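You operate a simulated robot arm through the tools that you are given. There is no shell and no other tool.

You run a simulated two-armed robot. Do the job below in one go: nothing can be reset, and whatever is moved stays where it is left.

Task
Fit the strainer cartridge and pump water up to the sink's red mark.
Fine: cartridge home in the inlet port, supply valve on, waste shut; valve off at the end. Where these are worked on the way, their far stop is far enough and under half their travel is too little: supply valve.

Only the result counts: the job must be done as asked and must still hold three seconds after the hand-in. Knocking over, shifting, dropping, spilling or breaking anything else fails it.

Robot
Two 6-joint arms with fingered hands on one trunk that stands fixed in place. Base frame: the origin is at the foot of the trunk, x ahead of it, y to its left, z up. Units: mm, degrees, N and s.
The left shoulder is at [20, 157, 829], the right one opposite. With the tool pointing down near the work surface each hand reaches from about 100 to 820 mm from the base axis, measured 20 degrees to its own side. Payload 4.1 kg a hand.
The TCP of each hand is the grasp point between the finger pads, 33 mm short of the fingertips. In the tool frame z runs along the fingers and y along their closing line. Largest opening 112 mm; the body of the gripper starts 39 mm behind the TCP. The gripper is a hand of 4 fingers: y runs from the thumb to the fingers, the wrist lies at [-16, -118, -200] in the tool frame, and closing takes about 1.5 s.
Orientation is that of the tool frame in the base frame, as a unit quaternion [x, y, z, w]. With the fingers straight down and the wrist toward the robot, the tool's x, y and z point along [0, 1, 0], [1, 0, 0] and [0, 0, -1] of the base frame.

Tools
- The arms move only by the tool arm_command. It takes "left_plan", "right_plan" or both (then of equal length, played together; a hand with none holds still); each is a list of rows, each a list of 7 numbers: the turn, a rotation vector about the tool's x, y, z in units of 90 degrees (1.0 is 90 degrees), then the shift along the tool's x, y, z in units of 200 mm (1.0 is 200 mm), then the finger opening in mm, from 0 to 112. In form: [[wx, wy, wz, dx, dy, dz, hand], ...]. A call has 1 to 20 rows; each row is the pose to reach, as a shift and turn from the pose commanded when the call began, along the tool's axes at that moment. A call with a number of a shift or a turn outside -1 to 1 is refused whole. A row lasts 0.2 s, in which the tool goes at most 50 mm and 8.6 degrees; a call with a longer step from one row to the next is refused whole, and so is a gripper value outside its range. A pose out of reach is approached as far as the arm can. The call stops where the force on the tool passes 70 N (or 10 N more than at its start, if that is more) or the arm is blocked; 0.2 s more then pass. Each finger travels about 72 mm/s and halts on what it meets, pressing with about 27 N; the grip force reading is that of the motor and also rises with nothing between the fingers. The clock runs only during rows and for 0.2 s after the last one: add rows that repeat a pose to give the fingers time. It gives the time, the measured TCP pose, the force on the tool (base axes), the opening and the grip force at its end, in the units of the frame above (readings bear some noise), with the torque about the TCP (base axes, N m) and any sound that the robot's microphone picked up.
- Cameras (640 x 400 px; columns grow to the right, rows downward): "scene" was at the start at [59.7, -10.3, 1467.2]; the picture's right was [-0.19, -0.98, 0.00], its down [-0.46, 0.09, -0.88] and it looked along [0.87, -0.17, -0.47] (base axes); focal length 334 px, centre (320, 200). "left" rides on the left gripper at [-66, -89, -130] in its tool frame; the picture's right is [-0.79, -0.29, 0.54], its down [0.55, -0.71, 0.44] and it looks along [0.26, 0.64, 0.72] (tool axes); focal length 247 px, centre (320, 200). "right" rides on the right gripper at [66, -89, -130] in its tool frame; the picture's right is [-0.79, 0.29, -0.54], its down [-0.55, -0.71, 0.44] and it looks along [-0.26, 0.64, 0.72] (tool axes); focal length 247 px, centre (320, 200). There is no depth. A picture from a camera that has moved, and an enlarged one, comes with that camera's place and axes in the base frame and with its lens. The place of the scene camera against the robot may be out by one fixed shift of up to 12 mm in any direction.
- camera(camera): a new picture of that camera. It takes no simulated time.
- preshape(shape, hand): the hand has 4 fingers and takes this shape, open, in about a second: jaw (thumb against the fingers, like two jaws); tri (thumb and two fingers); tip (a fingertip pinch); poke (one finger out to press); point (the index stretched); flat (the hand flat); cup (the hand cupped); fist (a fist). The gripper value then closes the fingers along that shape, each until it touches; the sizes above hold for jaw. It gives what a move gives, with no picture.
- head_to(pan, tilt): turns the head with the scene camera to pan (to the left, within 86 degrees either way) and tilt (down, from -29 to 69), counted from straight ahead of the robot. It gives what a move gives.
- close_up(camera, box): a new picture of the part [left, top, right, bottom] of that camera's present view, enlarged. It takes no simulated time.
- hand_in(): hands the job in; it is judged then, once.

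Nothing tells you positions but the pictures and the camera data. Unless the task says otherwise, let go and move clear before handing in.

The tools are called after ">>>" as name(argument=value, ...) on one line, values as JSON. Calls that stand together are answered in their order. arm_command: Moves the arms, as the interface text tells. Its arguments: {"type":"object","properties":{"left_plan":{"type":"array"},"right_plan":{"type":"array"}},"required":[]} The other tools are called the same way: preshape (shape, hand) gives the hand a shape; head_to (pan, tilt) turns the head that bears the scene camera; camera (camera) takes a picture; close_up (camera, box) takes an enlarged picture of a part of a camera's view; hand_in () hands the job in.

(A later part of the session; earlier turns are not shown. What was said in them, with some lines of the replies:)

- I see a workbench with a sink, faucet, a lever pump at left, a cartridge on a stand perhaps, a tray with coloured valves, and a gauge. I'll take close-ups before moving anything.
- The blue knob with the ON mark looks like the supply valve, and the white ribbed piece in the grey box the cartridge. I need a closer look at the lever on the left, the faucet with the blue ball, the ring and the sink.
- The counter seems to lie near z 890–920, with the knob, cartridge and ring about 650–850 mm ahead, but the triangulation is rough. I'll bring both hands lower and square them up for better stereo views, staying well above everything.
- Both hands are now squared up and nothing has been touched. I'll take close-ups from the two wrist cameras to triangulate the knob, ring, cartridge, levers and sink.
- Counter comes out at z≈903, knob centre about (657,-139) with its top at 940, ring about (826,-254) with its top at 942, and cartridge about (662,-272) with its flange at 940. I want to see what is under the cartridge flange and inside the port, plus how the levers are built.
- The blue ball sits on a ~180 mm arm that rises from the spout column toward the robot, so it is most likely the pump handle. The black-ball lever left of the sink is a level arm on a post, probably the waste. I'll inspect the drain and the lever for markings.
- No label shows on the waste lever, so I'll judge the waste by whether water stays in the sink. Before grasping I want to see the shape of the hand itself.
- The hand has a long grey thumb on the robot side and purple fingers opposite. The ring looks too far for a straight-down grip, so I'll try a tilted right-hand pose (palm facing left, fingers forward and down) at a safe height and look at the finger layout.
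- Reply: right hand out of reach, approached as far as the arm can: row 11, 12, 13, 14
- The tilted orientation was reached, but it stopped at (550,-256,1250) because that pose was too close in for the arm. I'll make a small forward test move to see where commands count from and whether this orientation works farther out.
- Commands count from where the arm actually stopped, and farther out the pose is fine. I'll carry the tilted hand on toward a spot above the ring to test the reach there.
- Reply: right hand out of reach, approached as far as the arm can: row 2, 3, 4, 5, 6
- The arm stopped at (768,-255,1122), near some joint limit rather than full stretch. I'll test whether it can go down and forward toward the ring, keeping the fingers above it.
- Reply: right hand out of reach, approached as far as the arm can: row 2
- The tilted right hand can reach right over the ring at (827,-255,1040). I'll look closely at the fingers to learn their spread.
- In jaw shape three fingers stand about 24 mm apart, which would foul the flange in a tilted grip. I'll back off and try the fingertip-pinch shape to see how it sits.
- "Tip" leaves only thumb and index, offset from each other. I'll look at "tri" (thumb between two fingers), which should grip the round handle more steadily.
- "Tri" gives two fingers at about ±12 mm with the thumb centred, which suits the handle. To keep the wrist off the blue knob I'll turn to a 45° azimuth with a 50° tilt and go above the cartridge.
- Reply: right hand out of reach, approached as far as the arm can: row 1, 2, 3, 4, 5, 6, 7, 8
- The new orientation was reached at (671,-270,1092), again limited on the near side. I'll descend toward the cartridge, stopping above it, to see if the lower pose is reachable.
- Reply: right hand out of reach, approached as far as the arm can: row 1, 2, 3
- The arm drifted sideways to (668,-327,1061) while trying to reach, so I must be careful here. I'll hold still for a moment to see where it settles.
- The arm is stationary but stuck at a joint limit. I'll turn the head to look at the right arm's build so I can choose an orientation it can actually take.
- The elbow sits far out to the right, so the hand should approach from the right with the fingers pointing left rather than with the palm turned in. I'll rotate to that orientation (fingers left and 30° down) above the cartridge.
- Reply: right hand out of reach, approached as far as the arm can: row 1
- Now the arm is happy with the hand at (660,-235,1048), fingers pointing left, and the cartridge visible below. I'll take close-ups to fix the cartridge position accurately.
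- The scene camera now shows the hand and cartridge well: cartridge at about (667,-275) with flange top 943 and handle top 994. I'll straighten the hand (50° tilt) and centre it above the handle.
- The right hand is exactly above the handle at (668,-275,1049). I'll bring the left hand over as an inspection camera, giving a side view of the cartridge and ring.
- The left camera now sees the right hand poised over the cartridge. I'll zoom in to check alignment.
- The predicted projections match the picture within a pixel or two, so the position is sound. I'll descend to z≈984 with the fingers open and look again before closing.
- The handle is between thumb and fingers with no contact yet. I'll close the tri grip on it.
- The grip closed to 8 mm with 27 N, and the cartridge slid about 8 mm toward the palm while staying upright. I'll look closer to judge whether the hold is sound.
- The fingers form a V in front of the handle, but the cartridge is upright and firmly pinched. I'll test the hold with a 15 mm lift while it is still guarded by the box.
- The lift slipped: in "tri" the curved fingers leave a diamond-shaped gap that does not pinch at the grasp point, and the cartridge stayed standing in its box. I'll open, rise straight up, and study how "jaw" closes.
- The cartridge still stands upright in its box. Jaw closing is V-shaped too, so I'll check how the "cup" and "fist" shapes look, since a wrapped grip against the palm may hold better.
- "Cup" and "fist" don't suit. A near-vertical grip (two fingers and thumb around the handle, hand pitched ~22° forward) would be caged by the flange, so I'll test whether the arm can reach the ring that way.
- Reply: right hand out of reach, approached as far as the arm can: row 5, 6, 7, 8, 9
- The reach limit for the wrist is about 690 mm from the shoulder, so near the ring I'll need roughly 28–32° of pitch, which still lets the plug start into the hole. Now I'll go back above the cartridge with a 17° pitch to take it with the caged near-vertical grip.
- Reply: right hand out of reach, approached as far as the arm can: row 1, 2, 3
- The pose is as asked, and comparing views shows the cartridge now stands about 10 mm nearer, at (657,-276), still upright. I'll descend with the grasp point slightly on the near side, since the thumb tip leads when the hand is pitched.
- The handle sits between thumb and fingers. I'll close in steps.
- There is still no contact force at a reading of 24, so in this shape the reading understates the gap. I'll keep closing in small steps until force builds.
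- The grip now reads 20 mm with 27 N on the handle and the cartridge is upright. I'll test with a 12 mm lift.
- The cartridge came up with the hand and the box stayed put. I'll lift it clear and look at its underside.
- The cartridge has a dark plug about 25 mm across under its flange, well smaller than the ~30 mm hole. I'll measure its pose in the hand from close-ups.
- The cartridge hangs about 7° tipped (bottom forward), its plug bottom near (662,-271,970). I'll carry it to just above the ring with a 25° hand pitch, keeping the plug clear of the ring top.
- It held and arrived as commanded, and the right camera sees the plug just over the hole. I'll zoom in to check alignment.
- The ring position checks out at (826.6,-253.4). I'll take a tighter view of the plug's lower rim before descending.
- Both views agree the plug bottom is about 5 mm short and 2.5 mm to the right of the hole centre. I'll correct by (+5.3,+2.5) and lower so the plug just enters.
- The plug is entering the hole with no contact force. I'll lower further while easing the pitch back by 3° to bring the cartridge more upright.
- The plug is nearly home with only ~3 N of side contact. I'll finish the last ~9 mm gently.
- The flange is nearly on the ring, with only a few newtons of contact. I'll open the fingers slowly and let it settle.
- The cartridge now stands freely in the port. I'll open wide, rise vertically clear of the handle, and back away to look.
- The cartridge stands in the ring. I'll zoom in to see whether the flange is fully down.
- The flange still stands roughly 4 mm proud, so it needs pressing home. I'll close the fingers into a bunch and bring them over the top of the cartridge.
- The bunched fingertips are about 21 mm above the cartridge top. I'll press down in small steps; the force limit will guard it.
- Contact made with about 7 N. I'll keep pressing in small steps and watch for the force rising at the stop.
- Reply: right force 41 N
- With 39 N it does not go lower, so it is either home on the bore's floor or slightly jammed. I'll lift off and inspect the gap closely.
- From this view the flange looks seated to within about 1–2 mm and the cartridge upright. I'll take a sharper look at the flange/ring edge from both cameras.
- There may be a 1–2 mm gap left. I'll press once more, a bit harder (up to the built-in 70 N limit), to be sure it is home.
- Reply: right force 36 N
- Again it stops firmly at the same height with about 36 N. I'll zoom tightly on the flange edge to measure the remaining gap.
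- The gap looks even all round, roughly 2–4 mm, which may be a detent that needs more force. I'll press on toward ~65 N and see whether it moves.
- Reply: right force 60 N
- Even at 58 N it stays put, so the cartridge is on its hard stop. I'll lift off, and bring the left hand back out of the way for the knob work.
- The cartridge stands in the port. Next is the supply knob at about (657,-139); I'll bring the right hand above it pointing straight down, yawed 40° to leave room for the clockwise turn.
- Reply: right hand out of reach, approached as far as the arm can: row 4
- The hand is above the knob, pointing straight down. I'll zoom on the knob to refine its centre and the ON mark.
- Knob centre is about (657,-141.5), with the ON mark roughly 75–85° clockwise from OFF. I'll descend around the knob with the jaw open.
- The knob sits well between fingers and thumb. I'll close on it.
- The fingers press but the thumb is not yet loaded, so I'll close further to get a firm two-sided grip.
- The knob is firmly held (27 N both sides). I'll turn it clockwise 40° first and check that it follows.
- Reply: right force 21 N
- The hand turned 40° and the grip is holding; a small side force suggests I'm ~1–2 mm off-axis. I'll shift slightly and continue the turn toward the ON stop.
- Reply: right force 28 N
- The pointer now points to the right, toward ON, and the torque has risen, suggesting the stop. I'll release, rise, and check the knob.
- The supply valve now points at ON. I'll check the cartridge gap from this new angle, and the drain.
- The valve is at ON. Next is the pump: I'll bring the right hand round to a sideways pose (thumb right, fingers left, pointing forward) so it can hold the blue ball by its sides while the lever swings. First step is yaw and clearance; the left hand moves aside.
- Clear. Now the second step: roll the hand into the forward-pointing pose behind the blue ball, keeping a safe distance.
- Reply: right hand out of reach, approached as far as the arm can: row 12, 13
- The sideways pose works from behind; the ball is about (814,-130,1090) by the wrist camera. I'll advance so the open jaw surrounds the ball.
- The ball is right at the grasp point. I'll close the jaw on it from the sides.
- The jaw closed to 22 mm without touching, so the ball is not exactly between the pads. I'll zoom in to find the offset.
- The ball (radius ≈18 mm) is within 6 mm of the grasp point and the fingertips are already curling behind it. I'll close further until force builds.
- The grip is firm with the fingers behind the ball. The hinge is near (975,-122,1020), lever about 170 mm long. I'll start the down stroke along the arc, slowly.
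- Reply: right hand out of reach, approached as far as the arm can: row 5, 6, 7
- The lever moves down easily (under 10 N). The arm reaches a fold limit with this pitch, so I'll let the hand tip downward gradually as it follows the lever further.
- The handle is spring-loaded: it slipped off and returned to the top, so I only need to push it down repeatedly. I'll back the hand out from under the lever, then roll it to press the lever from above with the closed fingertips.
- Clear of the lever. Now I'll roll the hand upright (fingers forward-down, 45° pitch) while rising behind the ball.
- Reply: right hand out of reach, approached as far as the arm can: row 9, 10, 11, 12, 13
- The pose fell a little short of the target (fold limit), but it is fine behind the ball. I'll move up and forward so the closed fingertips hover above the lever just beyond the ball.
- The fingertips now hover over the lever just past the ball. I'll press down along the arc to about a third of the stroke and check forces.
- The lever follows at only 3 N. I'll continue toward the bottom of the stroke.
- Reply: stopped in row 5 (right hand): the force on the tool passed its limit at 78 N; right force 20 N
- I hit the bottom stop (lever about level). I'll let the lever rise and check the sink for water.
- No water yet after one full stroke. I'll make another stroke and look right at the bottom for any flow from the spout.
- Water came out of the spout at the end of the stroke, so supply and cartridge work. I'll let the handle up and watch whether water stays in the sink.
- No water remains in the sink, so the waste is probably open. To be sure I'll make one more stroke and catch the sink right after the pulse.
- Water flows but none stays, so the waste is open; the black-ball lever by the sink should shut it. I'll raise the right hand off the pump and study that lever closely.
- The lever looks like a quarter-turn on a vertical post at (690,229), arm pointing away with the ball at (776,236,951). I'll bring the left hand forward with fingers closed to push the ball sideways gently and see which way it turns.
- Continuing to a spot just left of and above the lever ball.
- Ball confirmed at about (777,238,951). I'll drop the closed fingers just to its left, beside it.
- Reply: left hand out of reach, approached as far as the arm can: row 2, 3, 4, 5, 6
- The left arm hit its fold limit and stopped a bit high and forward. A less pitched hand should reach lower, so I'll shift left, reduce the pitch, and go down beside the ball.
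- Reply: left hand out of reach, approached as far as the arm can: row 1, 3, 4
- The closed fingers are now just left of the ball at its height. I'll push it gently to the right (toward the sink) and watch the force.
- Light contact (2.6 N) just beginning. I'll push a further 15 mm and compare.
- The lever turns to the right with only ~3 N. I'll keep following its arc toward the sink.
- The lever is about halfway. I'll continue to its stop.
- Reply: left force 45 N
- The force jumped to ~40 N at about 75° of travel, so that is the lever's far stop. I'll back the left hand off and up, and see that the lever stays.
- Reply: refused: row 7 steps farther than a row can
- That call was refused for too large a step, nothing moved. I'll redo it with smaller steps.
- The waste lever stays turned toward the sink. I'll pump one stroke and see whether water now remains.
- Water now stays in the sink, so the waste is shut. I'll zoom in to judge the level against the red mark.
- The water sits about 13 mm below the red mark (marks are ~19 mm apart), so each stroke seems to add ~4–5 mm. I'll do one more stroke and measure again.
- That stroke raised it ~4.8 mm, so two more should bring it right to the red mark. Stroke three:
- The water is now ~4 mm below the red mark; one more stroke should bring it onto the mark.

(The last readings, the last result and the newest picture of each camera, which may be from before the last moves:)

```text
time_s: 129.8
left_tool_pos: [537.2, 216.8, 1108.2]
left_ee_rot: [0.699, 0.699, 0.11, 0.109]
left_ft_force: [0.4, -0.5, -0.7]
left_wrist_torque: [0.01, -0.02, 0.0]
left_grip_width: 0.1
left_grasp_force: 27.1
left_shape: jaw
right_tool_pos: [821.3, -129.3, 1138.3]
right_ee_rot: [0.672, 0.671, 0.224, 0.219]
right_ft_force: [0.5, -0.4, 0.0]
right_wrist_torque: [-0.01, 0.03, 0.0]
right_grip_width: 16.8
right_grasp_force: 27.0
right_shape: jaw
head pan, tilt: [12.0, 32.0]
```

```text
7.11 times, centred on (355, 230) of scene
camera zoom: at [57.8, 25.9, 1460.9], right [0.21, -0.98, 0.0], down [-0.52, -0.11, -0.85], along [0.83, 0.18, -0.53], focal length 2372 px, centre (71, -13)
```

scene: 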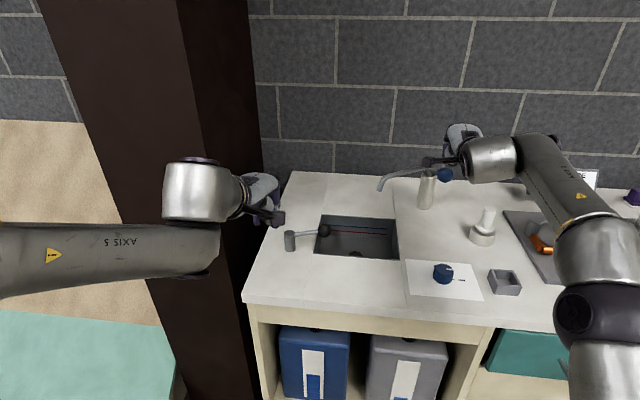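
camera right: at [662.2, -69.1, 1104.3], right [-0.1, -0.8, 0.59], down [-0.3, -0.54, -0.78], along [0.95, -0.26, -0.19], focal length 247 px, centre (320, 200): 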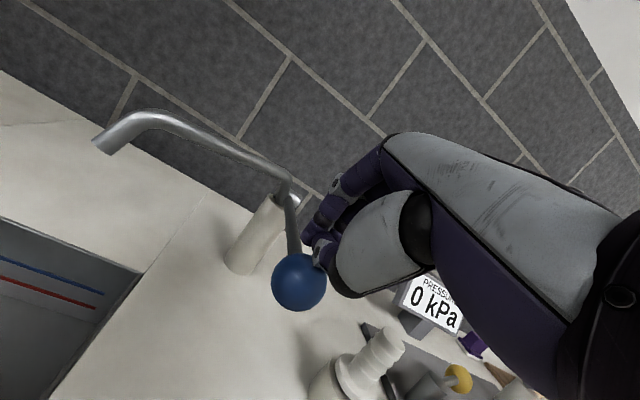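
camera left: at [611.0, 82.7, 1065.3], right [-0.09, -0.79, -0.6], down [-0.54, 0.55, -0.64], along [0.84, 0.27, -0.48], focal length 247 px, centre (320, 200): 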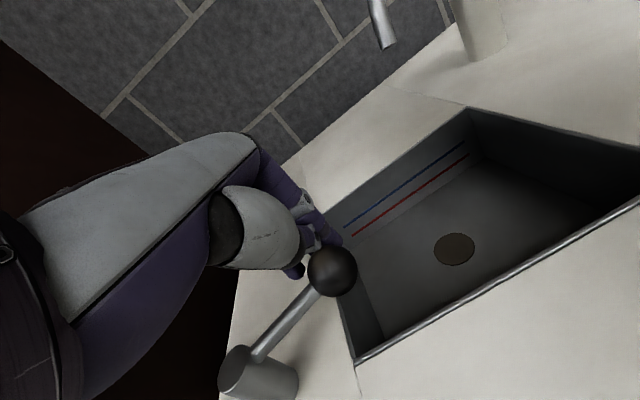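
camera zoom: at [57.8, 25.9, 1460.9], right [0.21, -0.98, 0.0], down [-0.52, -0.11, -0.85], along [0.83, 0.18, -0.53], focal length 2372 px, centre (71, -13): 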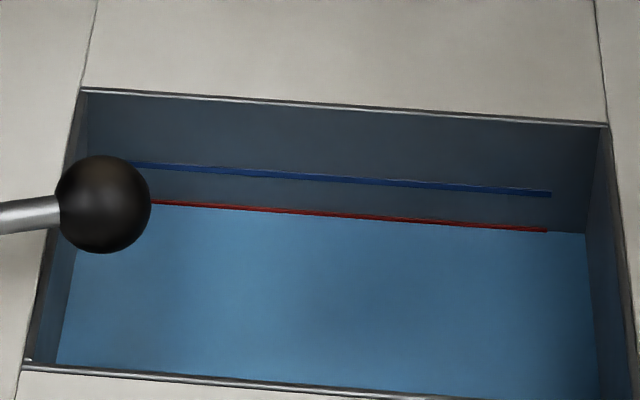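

The water surface is right on the red mark. Now I'll shut the supply valve: first lift the right hand clear of the pump lever and draw back.

>>> arm_command(right_plan=[[0, 0, 0, 0, 0.004, -0.047, 0], [0, 0, 0, 0, 0, -0.1, 0], [0, 0, 0, 0, -0.085, -0.22, 0], [0, 0, 0, 0, -0.225, -0.3245, 0], [0, 0, 0, 0, -0.38, -0.41, 0], [0, 0, 0, 0, -0.55, -0.4745, 0]])

>>> camera(camera="scene")

```text
time_s: 131.2
left_tool_pos: [537.6, 216.6, 1108.1]
left_ee_rot: [0.699, 0.698, 0.109, 0.11]
left_ft_force: [-0.9, -0.2, -0.4]
left_wrist_torque: [0.01, 0.02, 0.03]
left_grip_width: 0.0
left_grasp_force: 27.3
left_shape: jaw
right_tool_pos: [678.5, -130.4, 1148.0]
right_ee_rot: [0.672, 0.671, 0.225, 0.218]
right_ft_force: [1.1, 0.4, -0.8]
right_wrist_torque: [0.01, 0.0, 0.0]
right_grip_width: 16.6
right_grasp_force: 26.6
right_shape: jaw
head pan, tilt: [12.0, 32.0]
```

```text
taken
```

scene: 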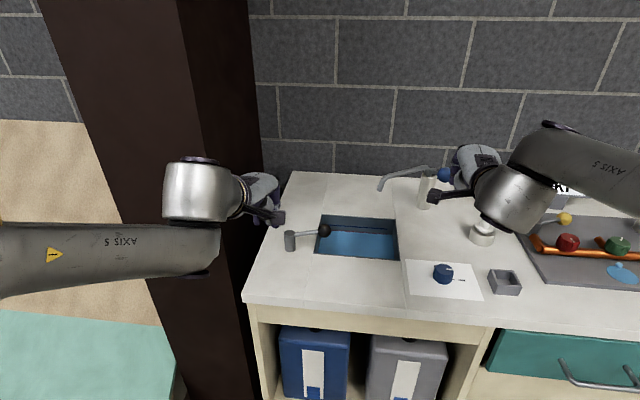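

Clear of the pump. Now I'll turn the right hand to point straight down over the knob, yawed the other way, ready to turn it back counter-clockwise.

>>> arm_command(right_plan=[[0.049, -0.0178, 0.0536, -0.007, -0.05, 0.047, 0], [0.098, -0.0357, 0.1073, -0.0144, -0.101, 0.093, 20], [0.147, -0.0535, 0.1609, -0.0216, -0.151, 0.14, 40], [0.196, -0.0714, 0.2145, -0.0288, -0.202, 0.186, 60], [0.245, -0.0892, 0.2681, -0.0359, -0.252, 0.233, 76], [0.2939, -0.107, 0.3218, -0.0431, -0.303, 0.279, 84], [0.3429, -0.1249, 0.3754, -0.0503, -0.353, 0.326, 84], [0.3919, -0.1427, 0.429, -0.0575, -0.4035, 0.3725, 84], [0.3919, -0.1427, 0.429, -0.0575, -0.4035, 0.3725, 84]])

>>> camera(camera="right")

>>> close_up(camera="right", box=[220, 180, 360, 330])

```text
time_s: 133.2
left_tool_pos: [538.1, 218.4, 1109.6]
left_ee_rot: [0.698, 0.699, 0.11, 0.11]
left_ft_force: [0.1, -0.6, 0.3]
left_wrist_torque: [0.02, -0.01, -0.02]
left_grip_width: 0.0
left_grasp_force: 27.1
left_shape: jaw
right_tool_pos: [657.1, -140.3, 1040.5]
right_ee_rot: [0.906, 0.422, -0.001, -0.006]
right_ft_force: [-0.5, -0.3, 0.7]
right_wrist_torque: [0.0, 0.0, 0.02]
right_grip_width: 83.8
right_grasp_force: 0.1
right_shape: jaw
head pan, tilt: [12.0, 32.0]
```

```text
taken
camera right: at [632.7, -35.6, 1170.6], right [-0.29, -0.79, 0.53], down [-0.9, 0.04, -0.43], along [0.32, -0.61, -0.73], focal length 247 px, centre (320, 200)
```

right: 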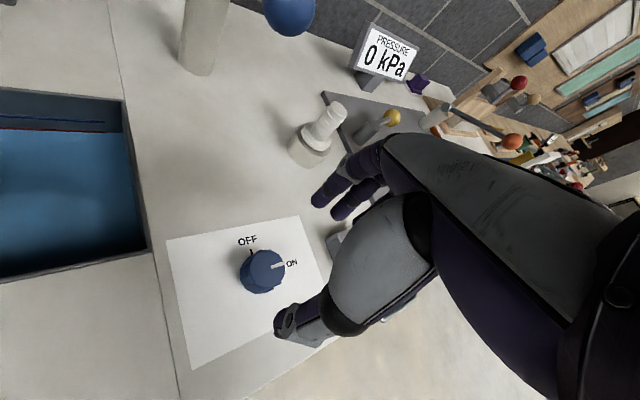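

```text
2.67 times, centred on (290, 255) of right
camera zoom: at [632.7, -35.6, 1170.6], right [-0.29, -0.79, 0.53], down [-0.9, 0.04, -0.43], along [0.32, -0.61, -0.73], focal length 659 px, centre (400, 53)
```

zoom: 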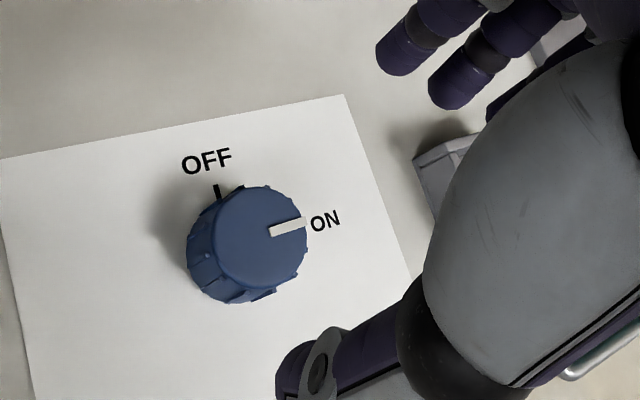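

Positioned over the knob. I'll descend around it.

>>> arm_command(right_plan=[[0, 0, 0, 0, 0.002, 0.1, 84], [0, 0, 0, 0, 0.002, 0.22, 82], [0, 0, 0, 0, 0.002, 0.34, 80], [0, 0, 0, 0, 0.002, 0.42, 80], [0, 0, 0, 0, 0.002, 0.472, 80], [0, 0, 0, 0, 0.002, 0.472, 80]])

>>> close_up(camera="right", box=[220, 160, 400, 350])

>>> arm_command(right_plan=[[0, 0, 0, 0, 0, 0, 68], [0, 0, 0, 0, 0, 0, 56], [0, 0, 0, 0, 0, 0, 46], [0, 0, 0, 0, 0, 0, 38], [0, 0, 0, 0, 0, 0, 30], [0, 0, 0, 0, 0, 0, 22], [0, 0, 0, 0, 0, 0, 16], [0, 0, 0, 0, 0, 0, 14], [0, 0, 0, 0, 0, 0, 14]])

>>> close_up(camera="right", box=[220, 160, 400, 350])

```text
time_s: 134.6
left_tool_pos: [538.2, 217.7, 1108.5]
left_ee_rot: [0.698, 0.699, 0.11, 0.11]
left_ft_force: [0.1, -0.1, 0.7]
left_wrist_torque: [-0.04, -0.02, 0.0]
left_grip_width: 0.1
left_grasp_force: 26.5
left_shape: jaw
right_tool_pos: [657.3, -140.0, 946.1]
right_ee_rot: [0.907, 0.421, -0.001, -0.005]
right_ft_force: [0.2, -0.3, -0.1]
right_wrist_torque: [-0.01, 0.0, -0.03]
right_grip_width: 80.3
right_grasp_force: 0.0
right_shape: jaw
head pan, tilt: [12.0, 32.0]
```

```text
2.11 times, centred on (310, 255) of right
camera zoom: at [632.7, -34.8, 1076.4], right [-0.29, -0.8, 0.53], down [-0.9, 0.04, -0.43], along [0.32, -0.61, -0.73], focal length 520 px, centre (341, 84)
```

zoom: 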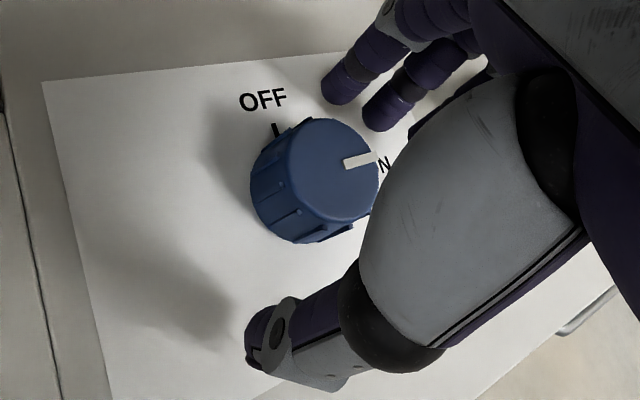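

```text
time_s: 136.6
left_tool_pos: [538.5, 217.2, 1107.9]
left_ee_rot: [0.699, 0.699, 0.109, 0.109]
left_ft_force: [0.1, 0.1, 0.1]
left_wrist_torque: [0.0, 0.0, 0.03]
left_grip_width: 0.3
left_grasp_force: 26.7
left_shape: jaw
right_tool_pos: [656.7, -141.0, 945.3]
right_ee_rot: [0.907, 0.421, 0.0, -0.005]
right_ft_force: [7.5, -6.7, 1.9]
right_wrist_torque: [-0.3, -0.33, -0.04]
right_grip_width: 31.9
right_grasp_force: 27.2
right_shape: jaw
head pan, tilt: [12.0, 32.0]
```

```text
2.11 times, centred on (310, 255) of right
camera zoom: at [632.9, -35.2, 1076.5], right [-0.29, -0.79, 0.53], down [-0.9, 0.04, -0.43], along [0.32, -0.61, -0.73], focal length 520 px, centre (341, 84)
```

zoom: 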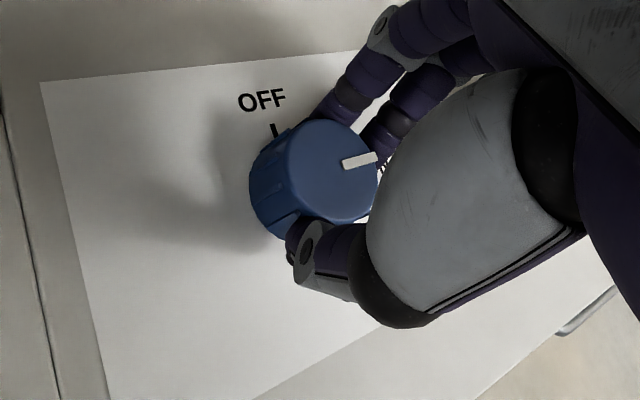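

The knob is gripped (27 N). Turning counter-clockwise, first 40°.

>>> arm_command(right_plan=[[0, 0, -0.06, 0, 0, 0, 14], [0, 0, -0.14, 0, 0, 0, 14], [0, 0, -0.22, 0, 0, 0, 14], [0, 0, -0.3, 0, 0, 0, 14], [0, 0, -0.38, 0, 0, 0, 14], [0, 0, -0.45, 0, 0, 0, 14], [0, 0, -0.45, 0, 0, 0, 14]])

>>> close_up(camera="right", box=[220, 160, 400, 350])

```text
time_s: 138.2
left_tool_pos: [539.0, 216.9, 1109.5]
left_ee_rot: [0.699, 0.699, 0.109, 0.109]
left_ft_force: [0.5, -0.7, 0.5]
left_wrist_torque: [0.01, 0.01, 0.0]
left_grip_width: 0.2
left_grasp_force: 26.8
left_shape: jaw
right_tool_pos: [657.9, -140.8, 946.7]
right_ee_rot: [0.704, 0.71, 0.001, -0.004]
right_ft_force: [12.5, -17.9, -0.6]
right_wrist_torque: [-0.42, -0.56, -0.16]
right_grip_width: 32.1
right_grasp_force: 27.1
right_shape: jaw
head pan, tilt: [12.0, 32.0]
```

```text
2.11 times, centred on (310, 255) of right
camera zoom: at [569.2, -78.8, 1076.1], right [0.29, -0.79, 0.53], down [-0.71, -0.56, -0.44], along [0.64, -0.25, -0.72], focal length 520 px, centre (341, 84)
```

zoom: 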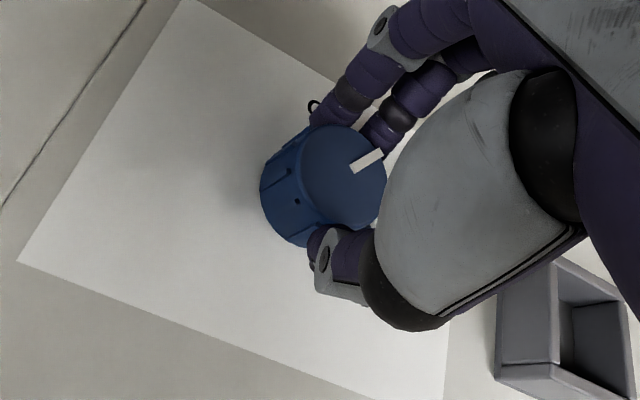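

The knob follows. I'll continue to the OFF stop with a small centring shift.

>>> arm_command(right_plan=[[0, 0, -0.06, -0.005, 0.004, 0, 14], [0, 0, -0.14, -0.007, 0.005, 0, 14], [0, 0, -0.22, -0.007, 0.005, 0, 14], [0, 0, -0.3, -0.007, 0.005, 0, 14], [0, 0, -0.38, -0.007, 0.005, 0, 14], [0, 0, -0.46, -0.007, 0.005, 0, 14], [0, 0, -0.5, -0.007, 0.005, 0, 14], [0, 0, -0.5, -0.007, 0.005, 0, 14]])

>>> close_up(camera="right", box=[220, 160, 400, 350])

>>> close_up(camera="scene", box=[390, 220, 510, 320])

```text
time_s: 139.7
left_tool_pos: [538.1, 217.8, 1107.6]
left_ee_rot: [0.698, 0.699, 0.11, 0.109]
left_ft_force: [0.0, -0.4, 0.7]
left_wrist_torque: [0.02, 0.03, 0.01]
left_grip_width: 0.0
left_grasp_force: 27.2
left_shape: jaw
right_tool_pos: [607.9, -78.4, 929.1]
right_ee_rot: [0.567, 0.823, 0.017, 0.037]
right_ft_force: [-2.6, 0.1, 11.7]
right_wrist_torque: [0.16, -0.02, 0.06]
right_grip_width: 24.4
right_grasp_force: 27.2
right_shape: jaw
right hand out of reach, approached as far as the arm can: row 2, 3, 4, 5, 6, 7
head pan, tilt: [12.0, 32.0]
stopped in row 7 (right hand): the force on the tool passed its limit at 77 N (the readings are from after the stop); the commanded pose is now the measured one
```

```text
2.11 times, centred on (310, 255) of right
camera zoom: at [492.9, -47.8, 1049.3], right [0.5, -0.63, 0.59], down [-0.43, -0.78, -0.46], along [0.75, -0.02, -0.66], focal length 520 px, centre (341, 84)
```

zoom: 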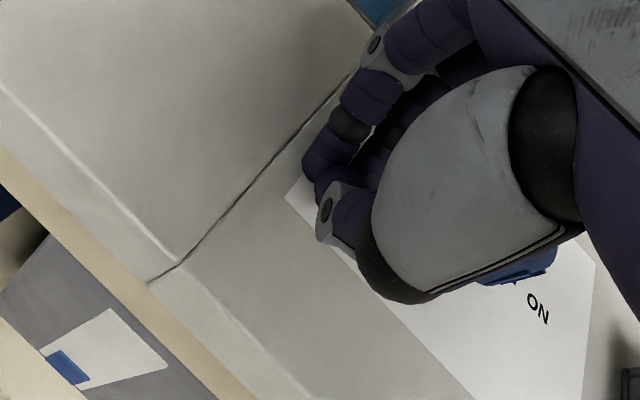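

```text
4.00 times, centred on (450, 270) of scene
camera zoom: at [57.1, 25.8, 1460.9], right [0.21, -0.98, 0.0], down [-0.52, -0.11, -0.85], along [0.83, 0.18, -0.53], focal length 1334 px, centre (-200, -80)
```

zoom: 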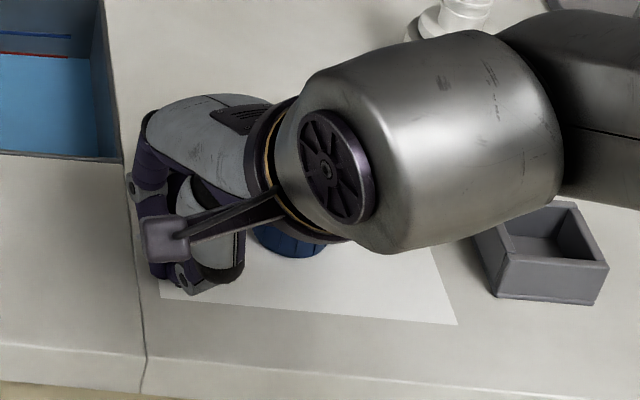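

The arm hit a joint limit mid-turn and slid off the knob, ending low at z 929. I'll lift straight up first and then check the knob and surroundings.

>>> arm_command(right_plan=[[0, 0, 0, 0, 0, -0.03, 20], [0, 0, 0, 0, 0, -0.12, 40], [0, 0, 0, 0, 0, -0.27, 60], [0, 0, 0, 0, 0, -0.43, 70], [0, 0, 0, 0, 0, -0.58, 80], [0, 0, 0, 0, 0, -0.58, 80]])

>>> camera(camera="scene")

>>> camera(camera="right")

>>> close_up(camera="scene", box=[390, 220, 510, 320])

```text
time_s: 141.1
left_tool_pos: [537.4, 217.0, 1109.2]
left_ee_rot: [0.698, 0.699, 0.109, 0.11]
left_ft_force: [-0.6, -0.4, 0.0]
left_wrist_torque: [-0.01, 0.0, -0.03]
left_grip_width: 0.2
left_grasp_force: 27.2
left_shape: jaw
right_tool_pos: [583.5, -59.0, 1034.7]
right_ee_rot: [0.574, 0.818, 0.013, 0.044]
right_ft_force: [-0.3, 0.0, -0.4]
right_wrist_torque: [-0.05, 0.01, -0.01]
right_grip_width: 79.9
right_grasp_force: 0.0
right_shape: jaw
right hand out of reach, approached as far as the arm can: row 3, 4, 5, 6
head pan, tilt: [12.0, 32.0]
```

```text
taken
```

scene: 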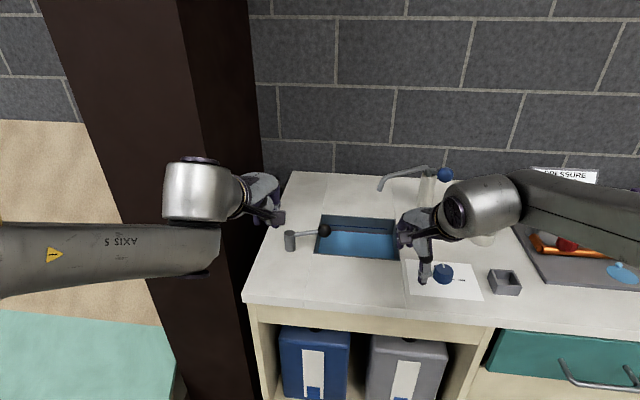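

```text
taken
camera right: at [468.1, -24.8, 1153.1], right [0.49, -0.63, 0.6], down [-0.44, -0.77, -0.45], along [0.75, -0.04, -0.66], focal length 247 px, centre (320, 200)
```

right: 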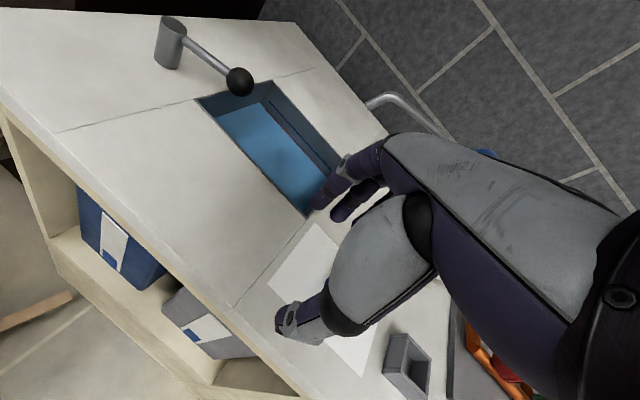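

```text
4.00 times, centred on (450, 270) of scene
camera zoom: at [57.9, 25.9, 1460.9], right [0.21, -0.98, 0.0], down [-0.52, -0.11, -0.85], along [0.83, 0.18, -0.53], focal length 1334 px, centre (-200, -80)
```

zoom: 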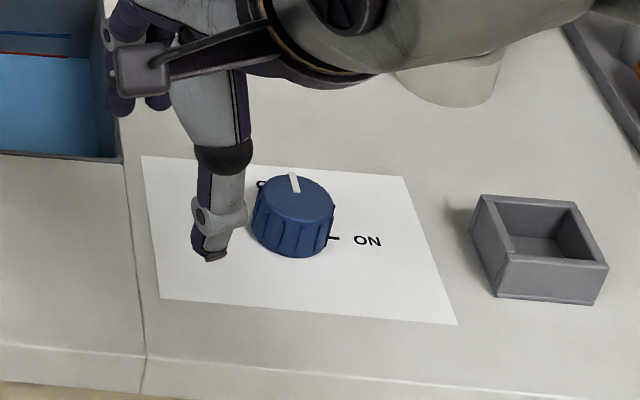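

The knob's pointer now stands at OFF again; it evidently reached its stop before the hand slipped off. I'll withdraw the right hand up and back, then verify from the original viewpoint.

>>> arm_command(right_plan=[[0, 0, 0.04, -0.05, -0.11, -0.156, 80], [0, 0, 0.08, -0.1, -0.22, -0.312, 80], [0, 0, 0.12, -0.15, -0.33, -0.468, 80], [0, 0, 0.16, -0.2, -0.44, -0.624, 80], [0, 0, 0.2, -0.25, -0.551, -0.78, 80], [0, 0, 0.2, -0.25, -0.551, -0.78, 80]])

>>> head_to(pan=-11.1, tilt=28)

>>> camera(camera="scene")

>>> close_up(camera="scene", box=[270, 240, 420, 334])

```text
time_s: 142.4
left_tool_pos: [537.8, 217.8, 1107.6]
left_ee_rot: [0.698, 0.699, 0.11, 0.11]
left_ft_force: [0.3, -0.4, 0.1]
left_wrist_torque: [0.0, 0.02, 0.05]
left_grip_width: 0.1
left_grasp_force: 26.8
left_shape: jaw
right_tool_pos: [488.1, -142.7, 1184.1]
right_ee_rot: [0.688, 0.724, 0.019, 0.034]
right_ft_force: [0.7, 0.3, -0.6]
right_wrist_torque: [-0.01, 0.03, 0.02]
right_grip_width: 79.6
right_grasp_force: 0.1
right_shape: jaw
head pan, tilt: [12.0, 32.0]
```

```text
time_s: 143.3
left_tool_pos: [538.1, 216.7, 1108.0]
left_ee_rot: [0.699, 0.699, 0.11, 0.109]
left_ft_force: [-0.4, 0.2, -0.7]
left_wrist_torque: [-0.01, 0.02, 0.03]
left_grip_width: 0.2
left_grasp_force: 26.9
left_shape: jaw
right_tool_pos: [489.4, -141.4, 1183.4]
right_ee_rot: [0.688, 0.725, 0.02, 0.034]
right_ft_force: [-0.2, -0.7, 0.0]
right_wrist_torque: [0.0, 0.01, -0.01]
right_grip_width: 79.5
right_grasp_force: 0.1
right_shape: jaw
head pan, tilt: [-11.1, 28.0]
```

```text
taken
```

scene: 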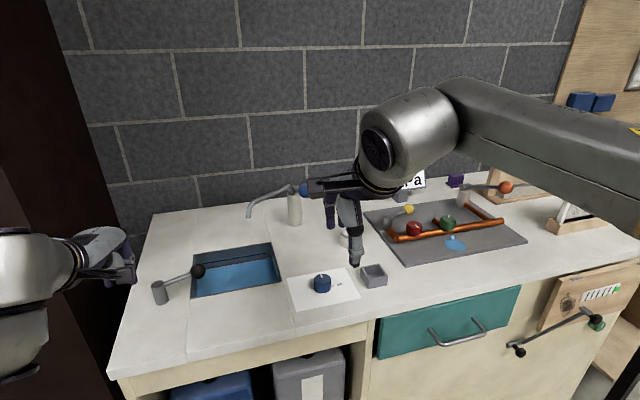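

```text
4.26 times, centred on (345, 287) of scene
camera zoom: at [59.7, -10.2, 1467.2], right [-0.19, -0.98, 0.0], down [-0.46, 0.09, -0.88], along [0.87, -0.17, -0.47], focal length 1419 px, centre (214, -170)
```

zoom: 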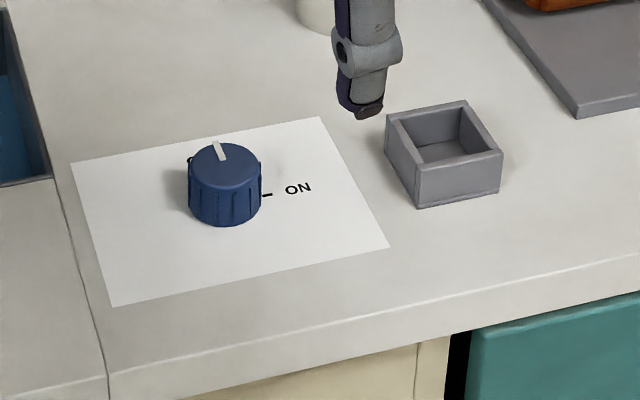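

The pointer matches its original OFF position and the box hasn't moved. I'll draw both hands farther back and check everything once more.

>>> arm_command(right_plan=[[0, 0, 0, -0.076, -0.0985, -0.076, 80], [0, 0, 0, -0.152, -0.197, -0.152, 80], [0, 0, 0, -0.229, -0.2955, -0.228, 80], [0, 0, 0, -0.305, -0.394, -0.304, 80], [0, 0, 0, -0.381, -0.4925, -0.38, 80]], left_plan=[[0, 0, 0, 0, -0.109, -0.151, 20], [0, 0, 0, 0, -0.218, -0.301, 40], [0, 0, 0, 0, -0.327, -0.452, 60], [0, 0, 0, 0, -0.436, -0.603, 80], [0, 0, 0, 0, -0.5445, -0.7535, 80]])

>>> camera(camera="scene")

>>> close_up(camera="scene", box=[180, 230, 300, 310])

>>> close_up(camera="scene", box=[320, 200, 380, 260])

>>> close_up(camera="scene", box=[350, 150, 550, 275])

```text
time_s: 144.5
left_tool_pos: [388.6, 217.7, 1219.3]
left_ee_rot: [0.699, 0.699, 0.109, 0.109]
left_ft_force: [0.1, -0.3, 0.0]
left_wrist_torque: [-0.02, 0.04, 0.01]
left_grip_width: 79.5
left_grasp_force: 0.1
left_shape: jaw
right_tool_pos: [386.9, -221.4, 1252.6]
right_ee_rot: [0.689, 0.724, 0.019, 0.035]
right_ft_force: [-0.6, -0.1, -0.6]
right_wrist_torque: [-0.01, 0.08, -0.01]
right_grip_width: 79.8
right_grasp_force: 0.1
right_shape: jaw
head pan, tilt: [-11.1, 28.0]
```

```text
taken
```

scene: 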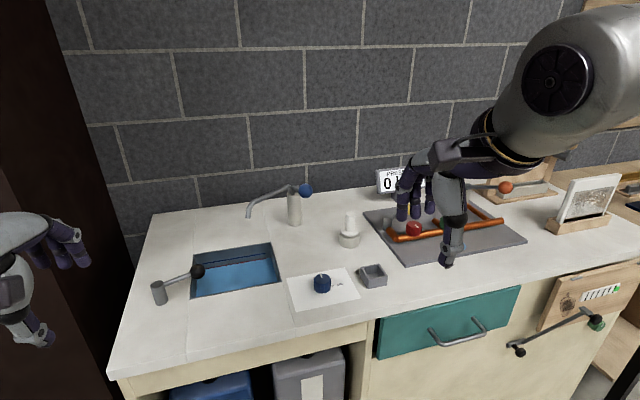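

```text
5.00 times, centred on (240, 270) of scene
camera zoom: at [60.4, -10.2, 1467.1], right [-0.19, -0.98, 0.0], down [-0.46, 0.09, -0.88], along [0.87, -0.17, -0.47], focal length 1668 px, centre (720, -150)
```

zoom: 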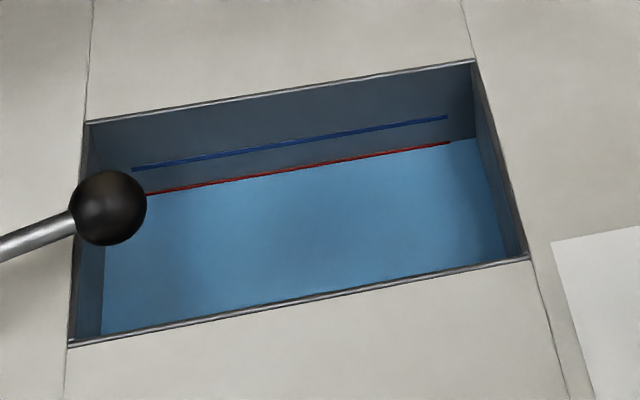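

```text
6.67 times, centred on (350, 230) of scene
camera zoom: at [60.4, -10.2, 1467.1], right [-0.19, -0.98, 0.0], down [-0.46, 0.09, -0.88], along [0.87, -0.17, -0.47], focal length 2223 px, centre (120, 0)
```

zoom: 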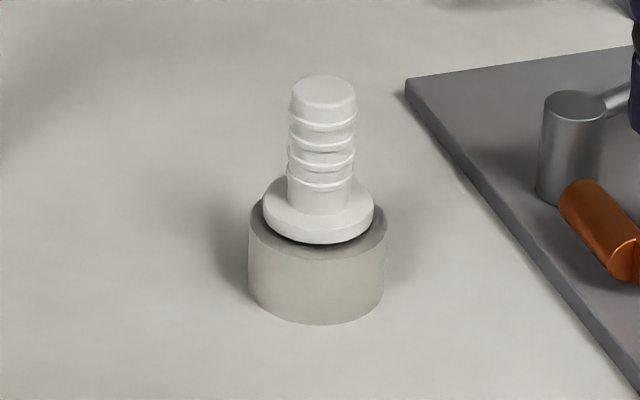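

```text
3.20 times, centred on (450, 212) of scene
camera zoom: at [60.4, -10.2, 1467.1], right [-0.19, -0.98, 0.0], down [-0.46, 0.09, -0.88], along [0.87, -0.17, -0.47], focal length 1067 px, centre (-96, 160)
```

zoom: 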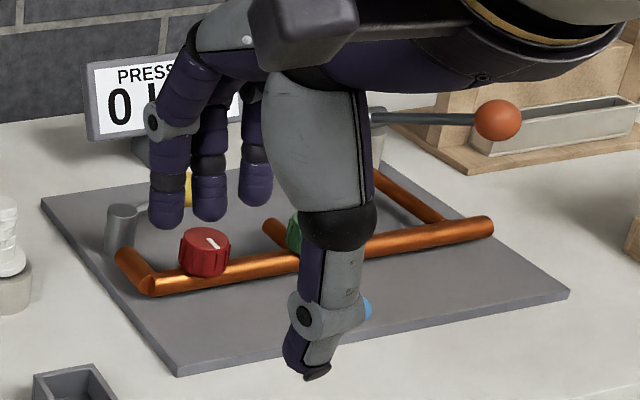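

The water rests on the red mark, the supply valve is back at OFF, the waste lever is shut, and the cartridge stands upright in the port. Its flange shows a thin gap, but it would not press lower and the pump drew water through it. The tray and box look unmoved and both hands are clear, so I'm handing in.

>>> hand_in()

```text
The job is handed in.
```

The sink is filled to the red mark and I've handed the job in. I haven't been told the result of the judging.

- **Cartridge:** It stands upright in the inlet port. A thin gap, perhaps 1–4 mm, still shows under its flange. Pressing with about 58 N would not move it lower, and the pump drew water with it in place, so I took it as home.
- **Waste:** It was open at the start, so the first strokes drained away. I turned the black lever to its stop with the left hand, and after that the water stayed in the sink.
- **Pumping:** Four full strokes after that brought the water level onto the red line, and it held there until hand-in.
- **Supply valve:** I turned it to ON for pumping and back to OFF afterwards. On the way back the arm hit a joint limit and the hand slid off the knob. A close-up from the starting viewpoint shows the pointer in the same place as at the start.

In the last pictures the paper, the empty box and the part of the tray I could see looked unmoved. I saw no spill or breakage, and both hands were drawn back clear before hand-in.
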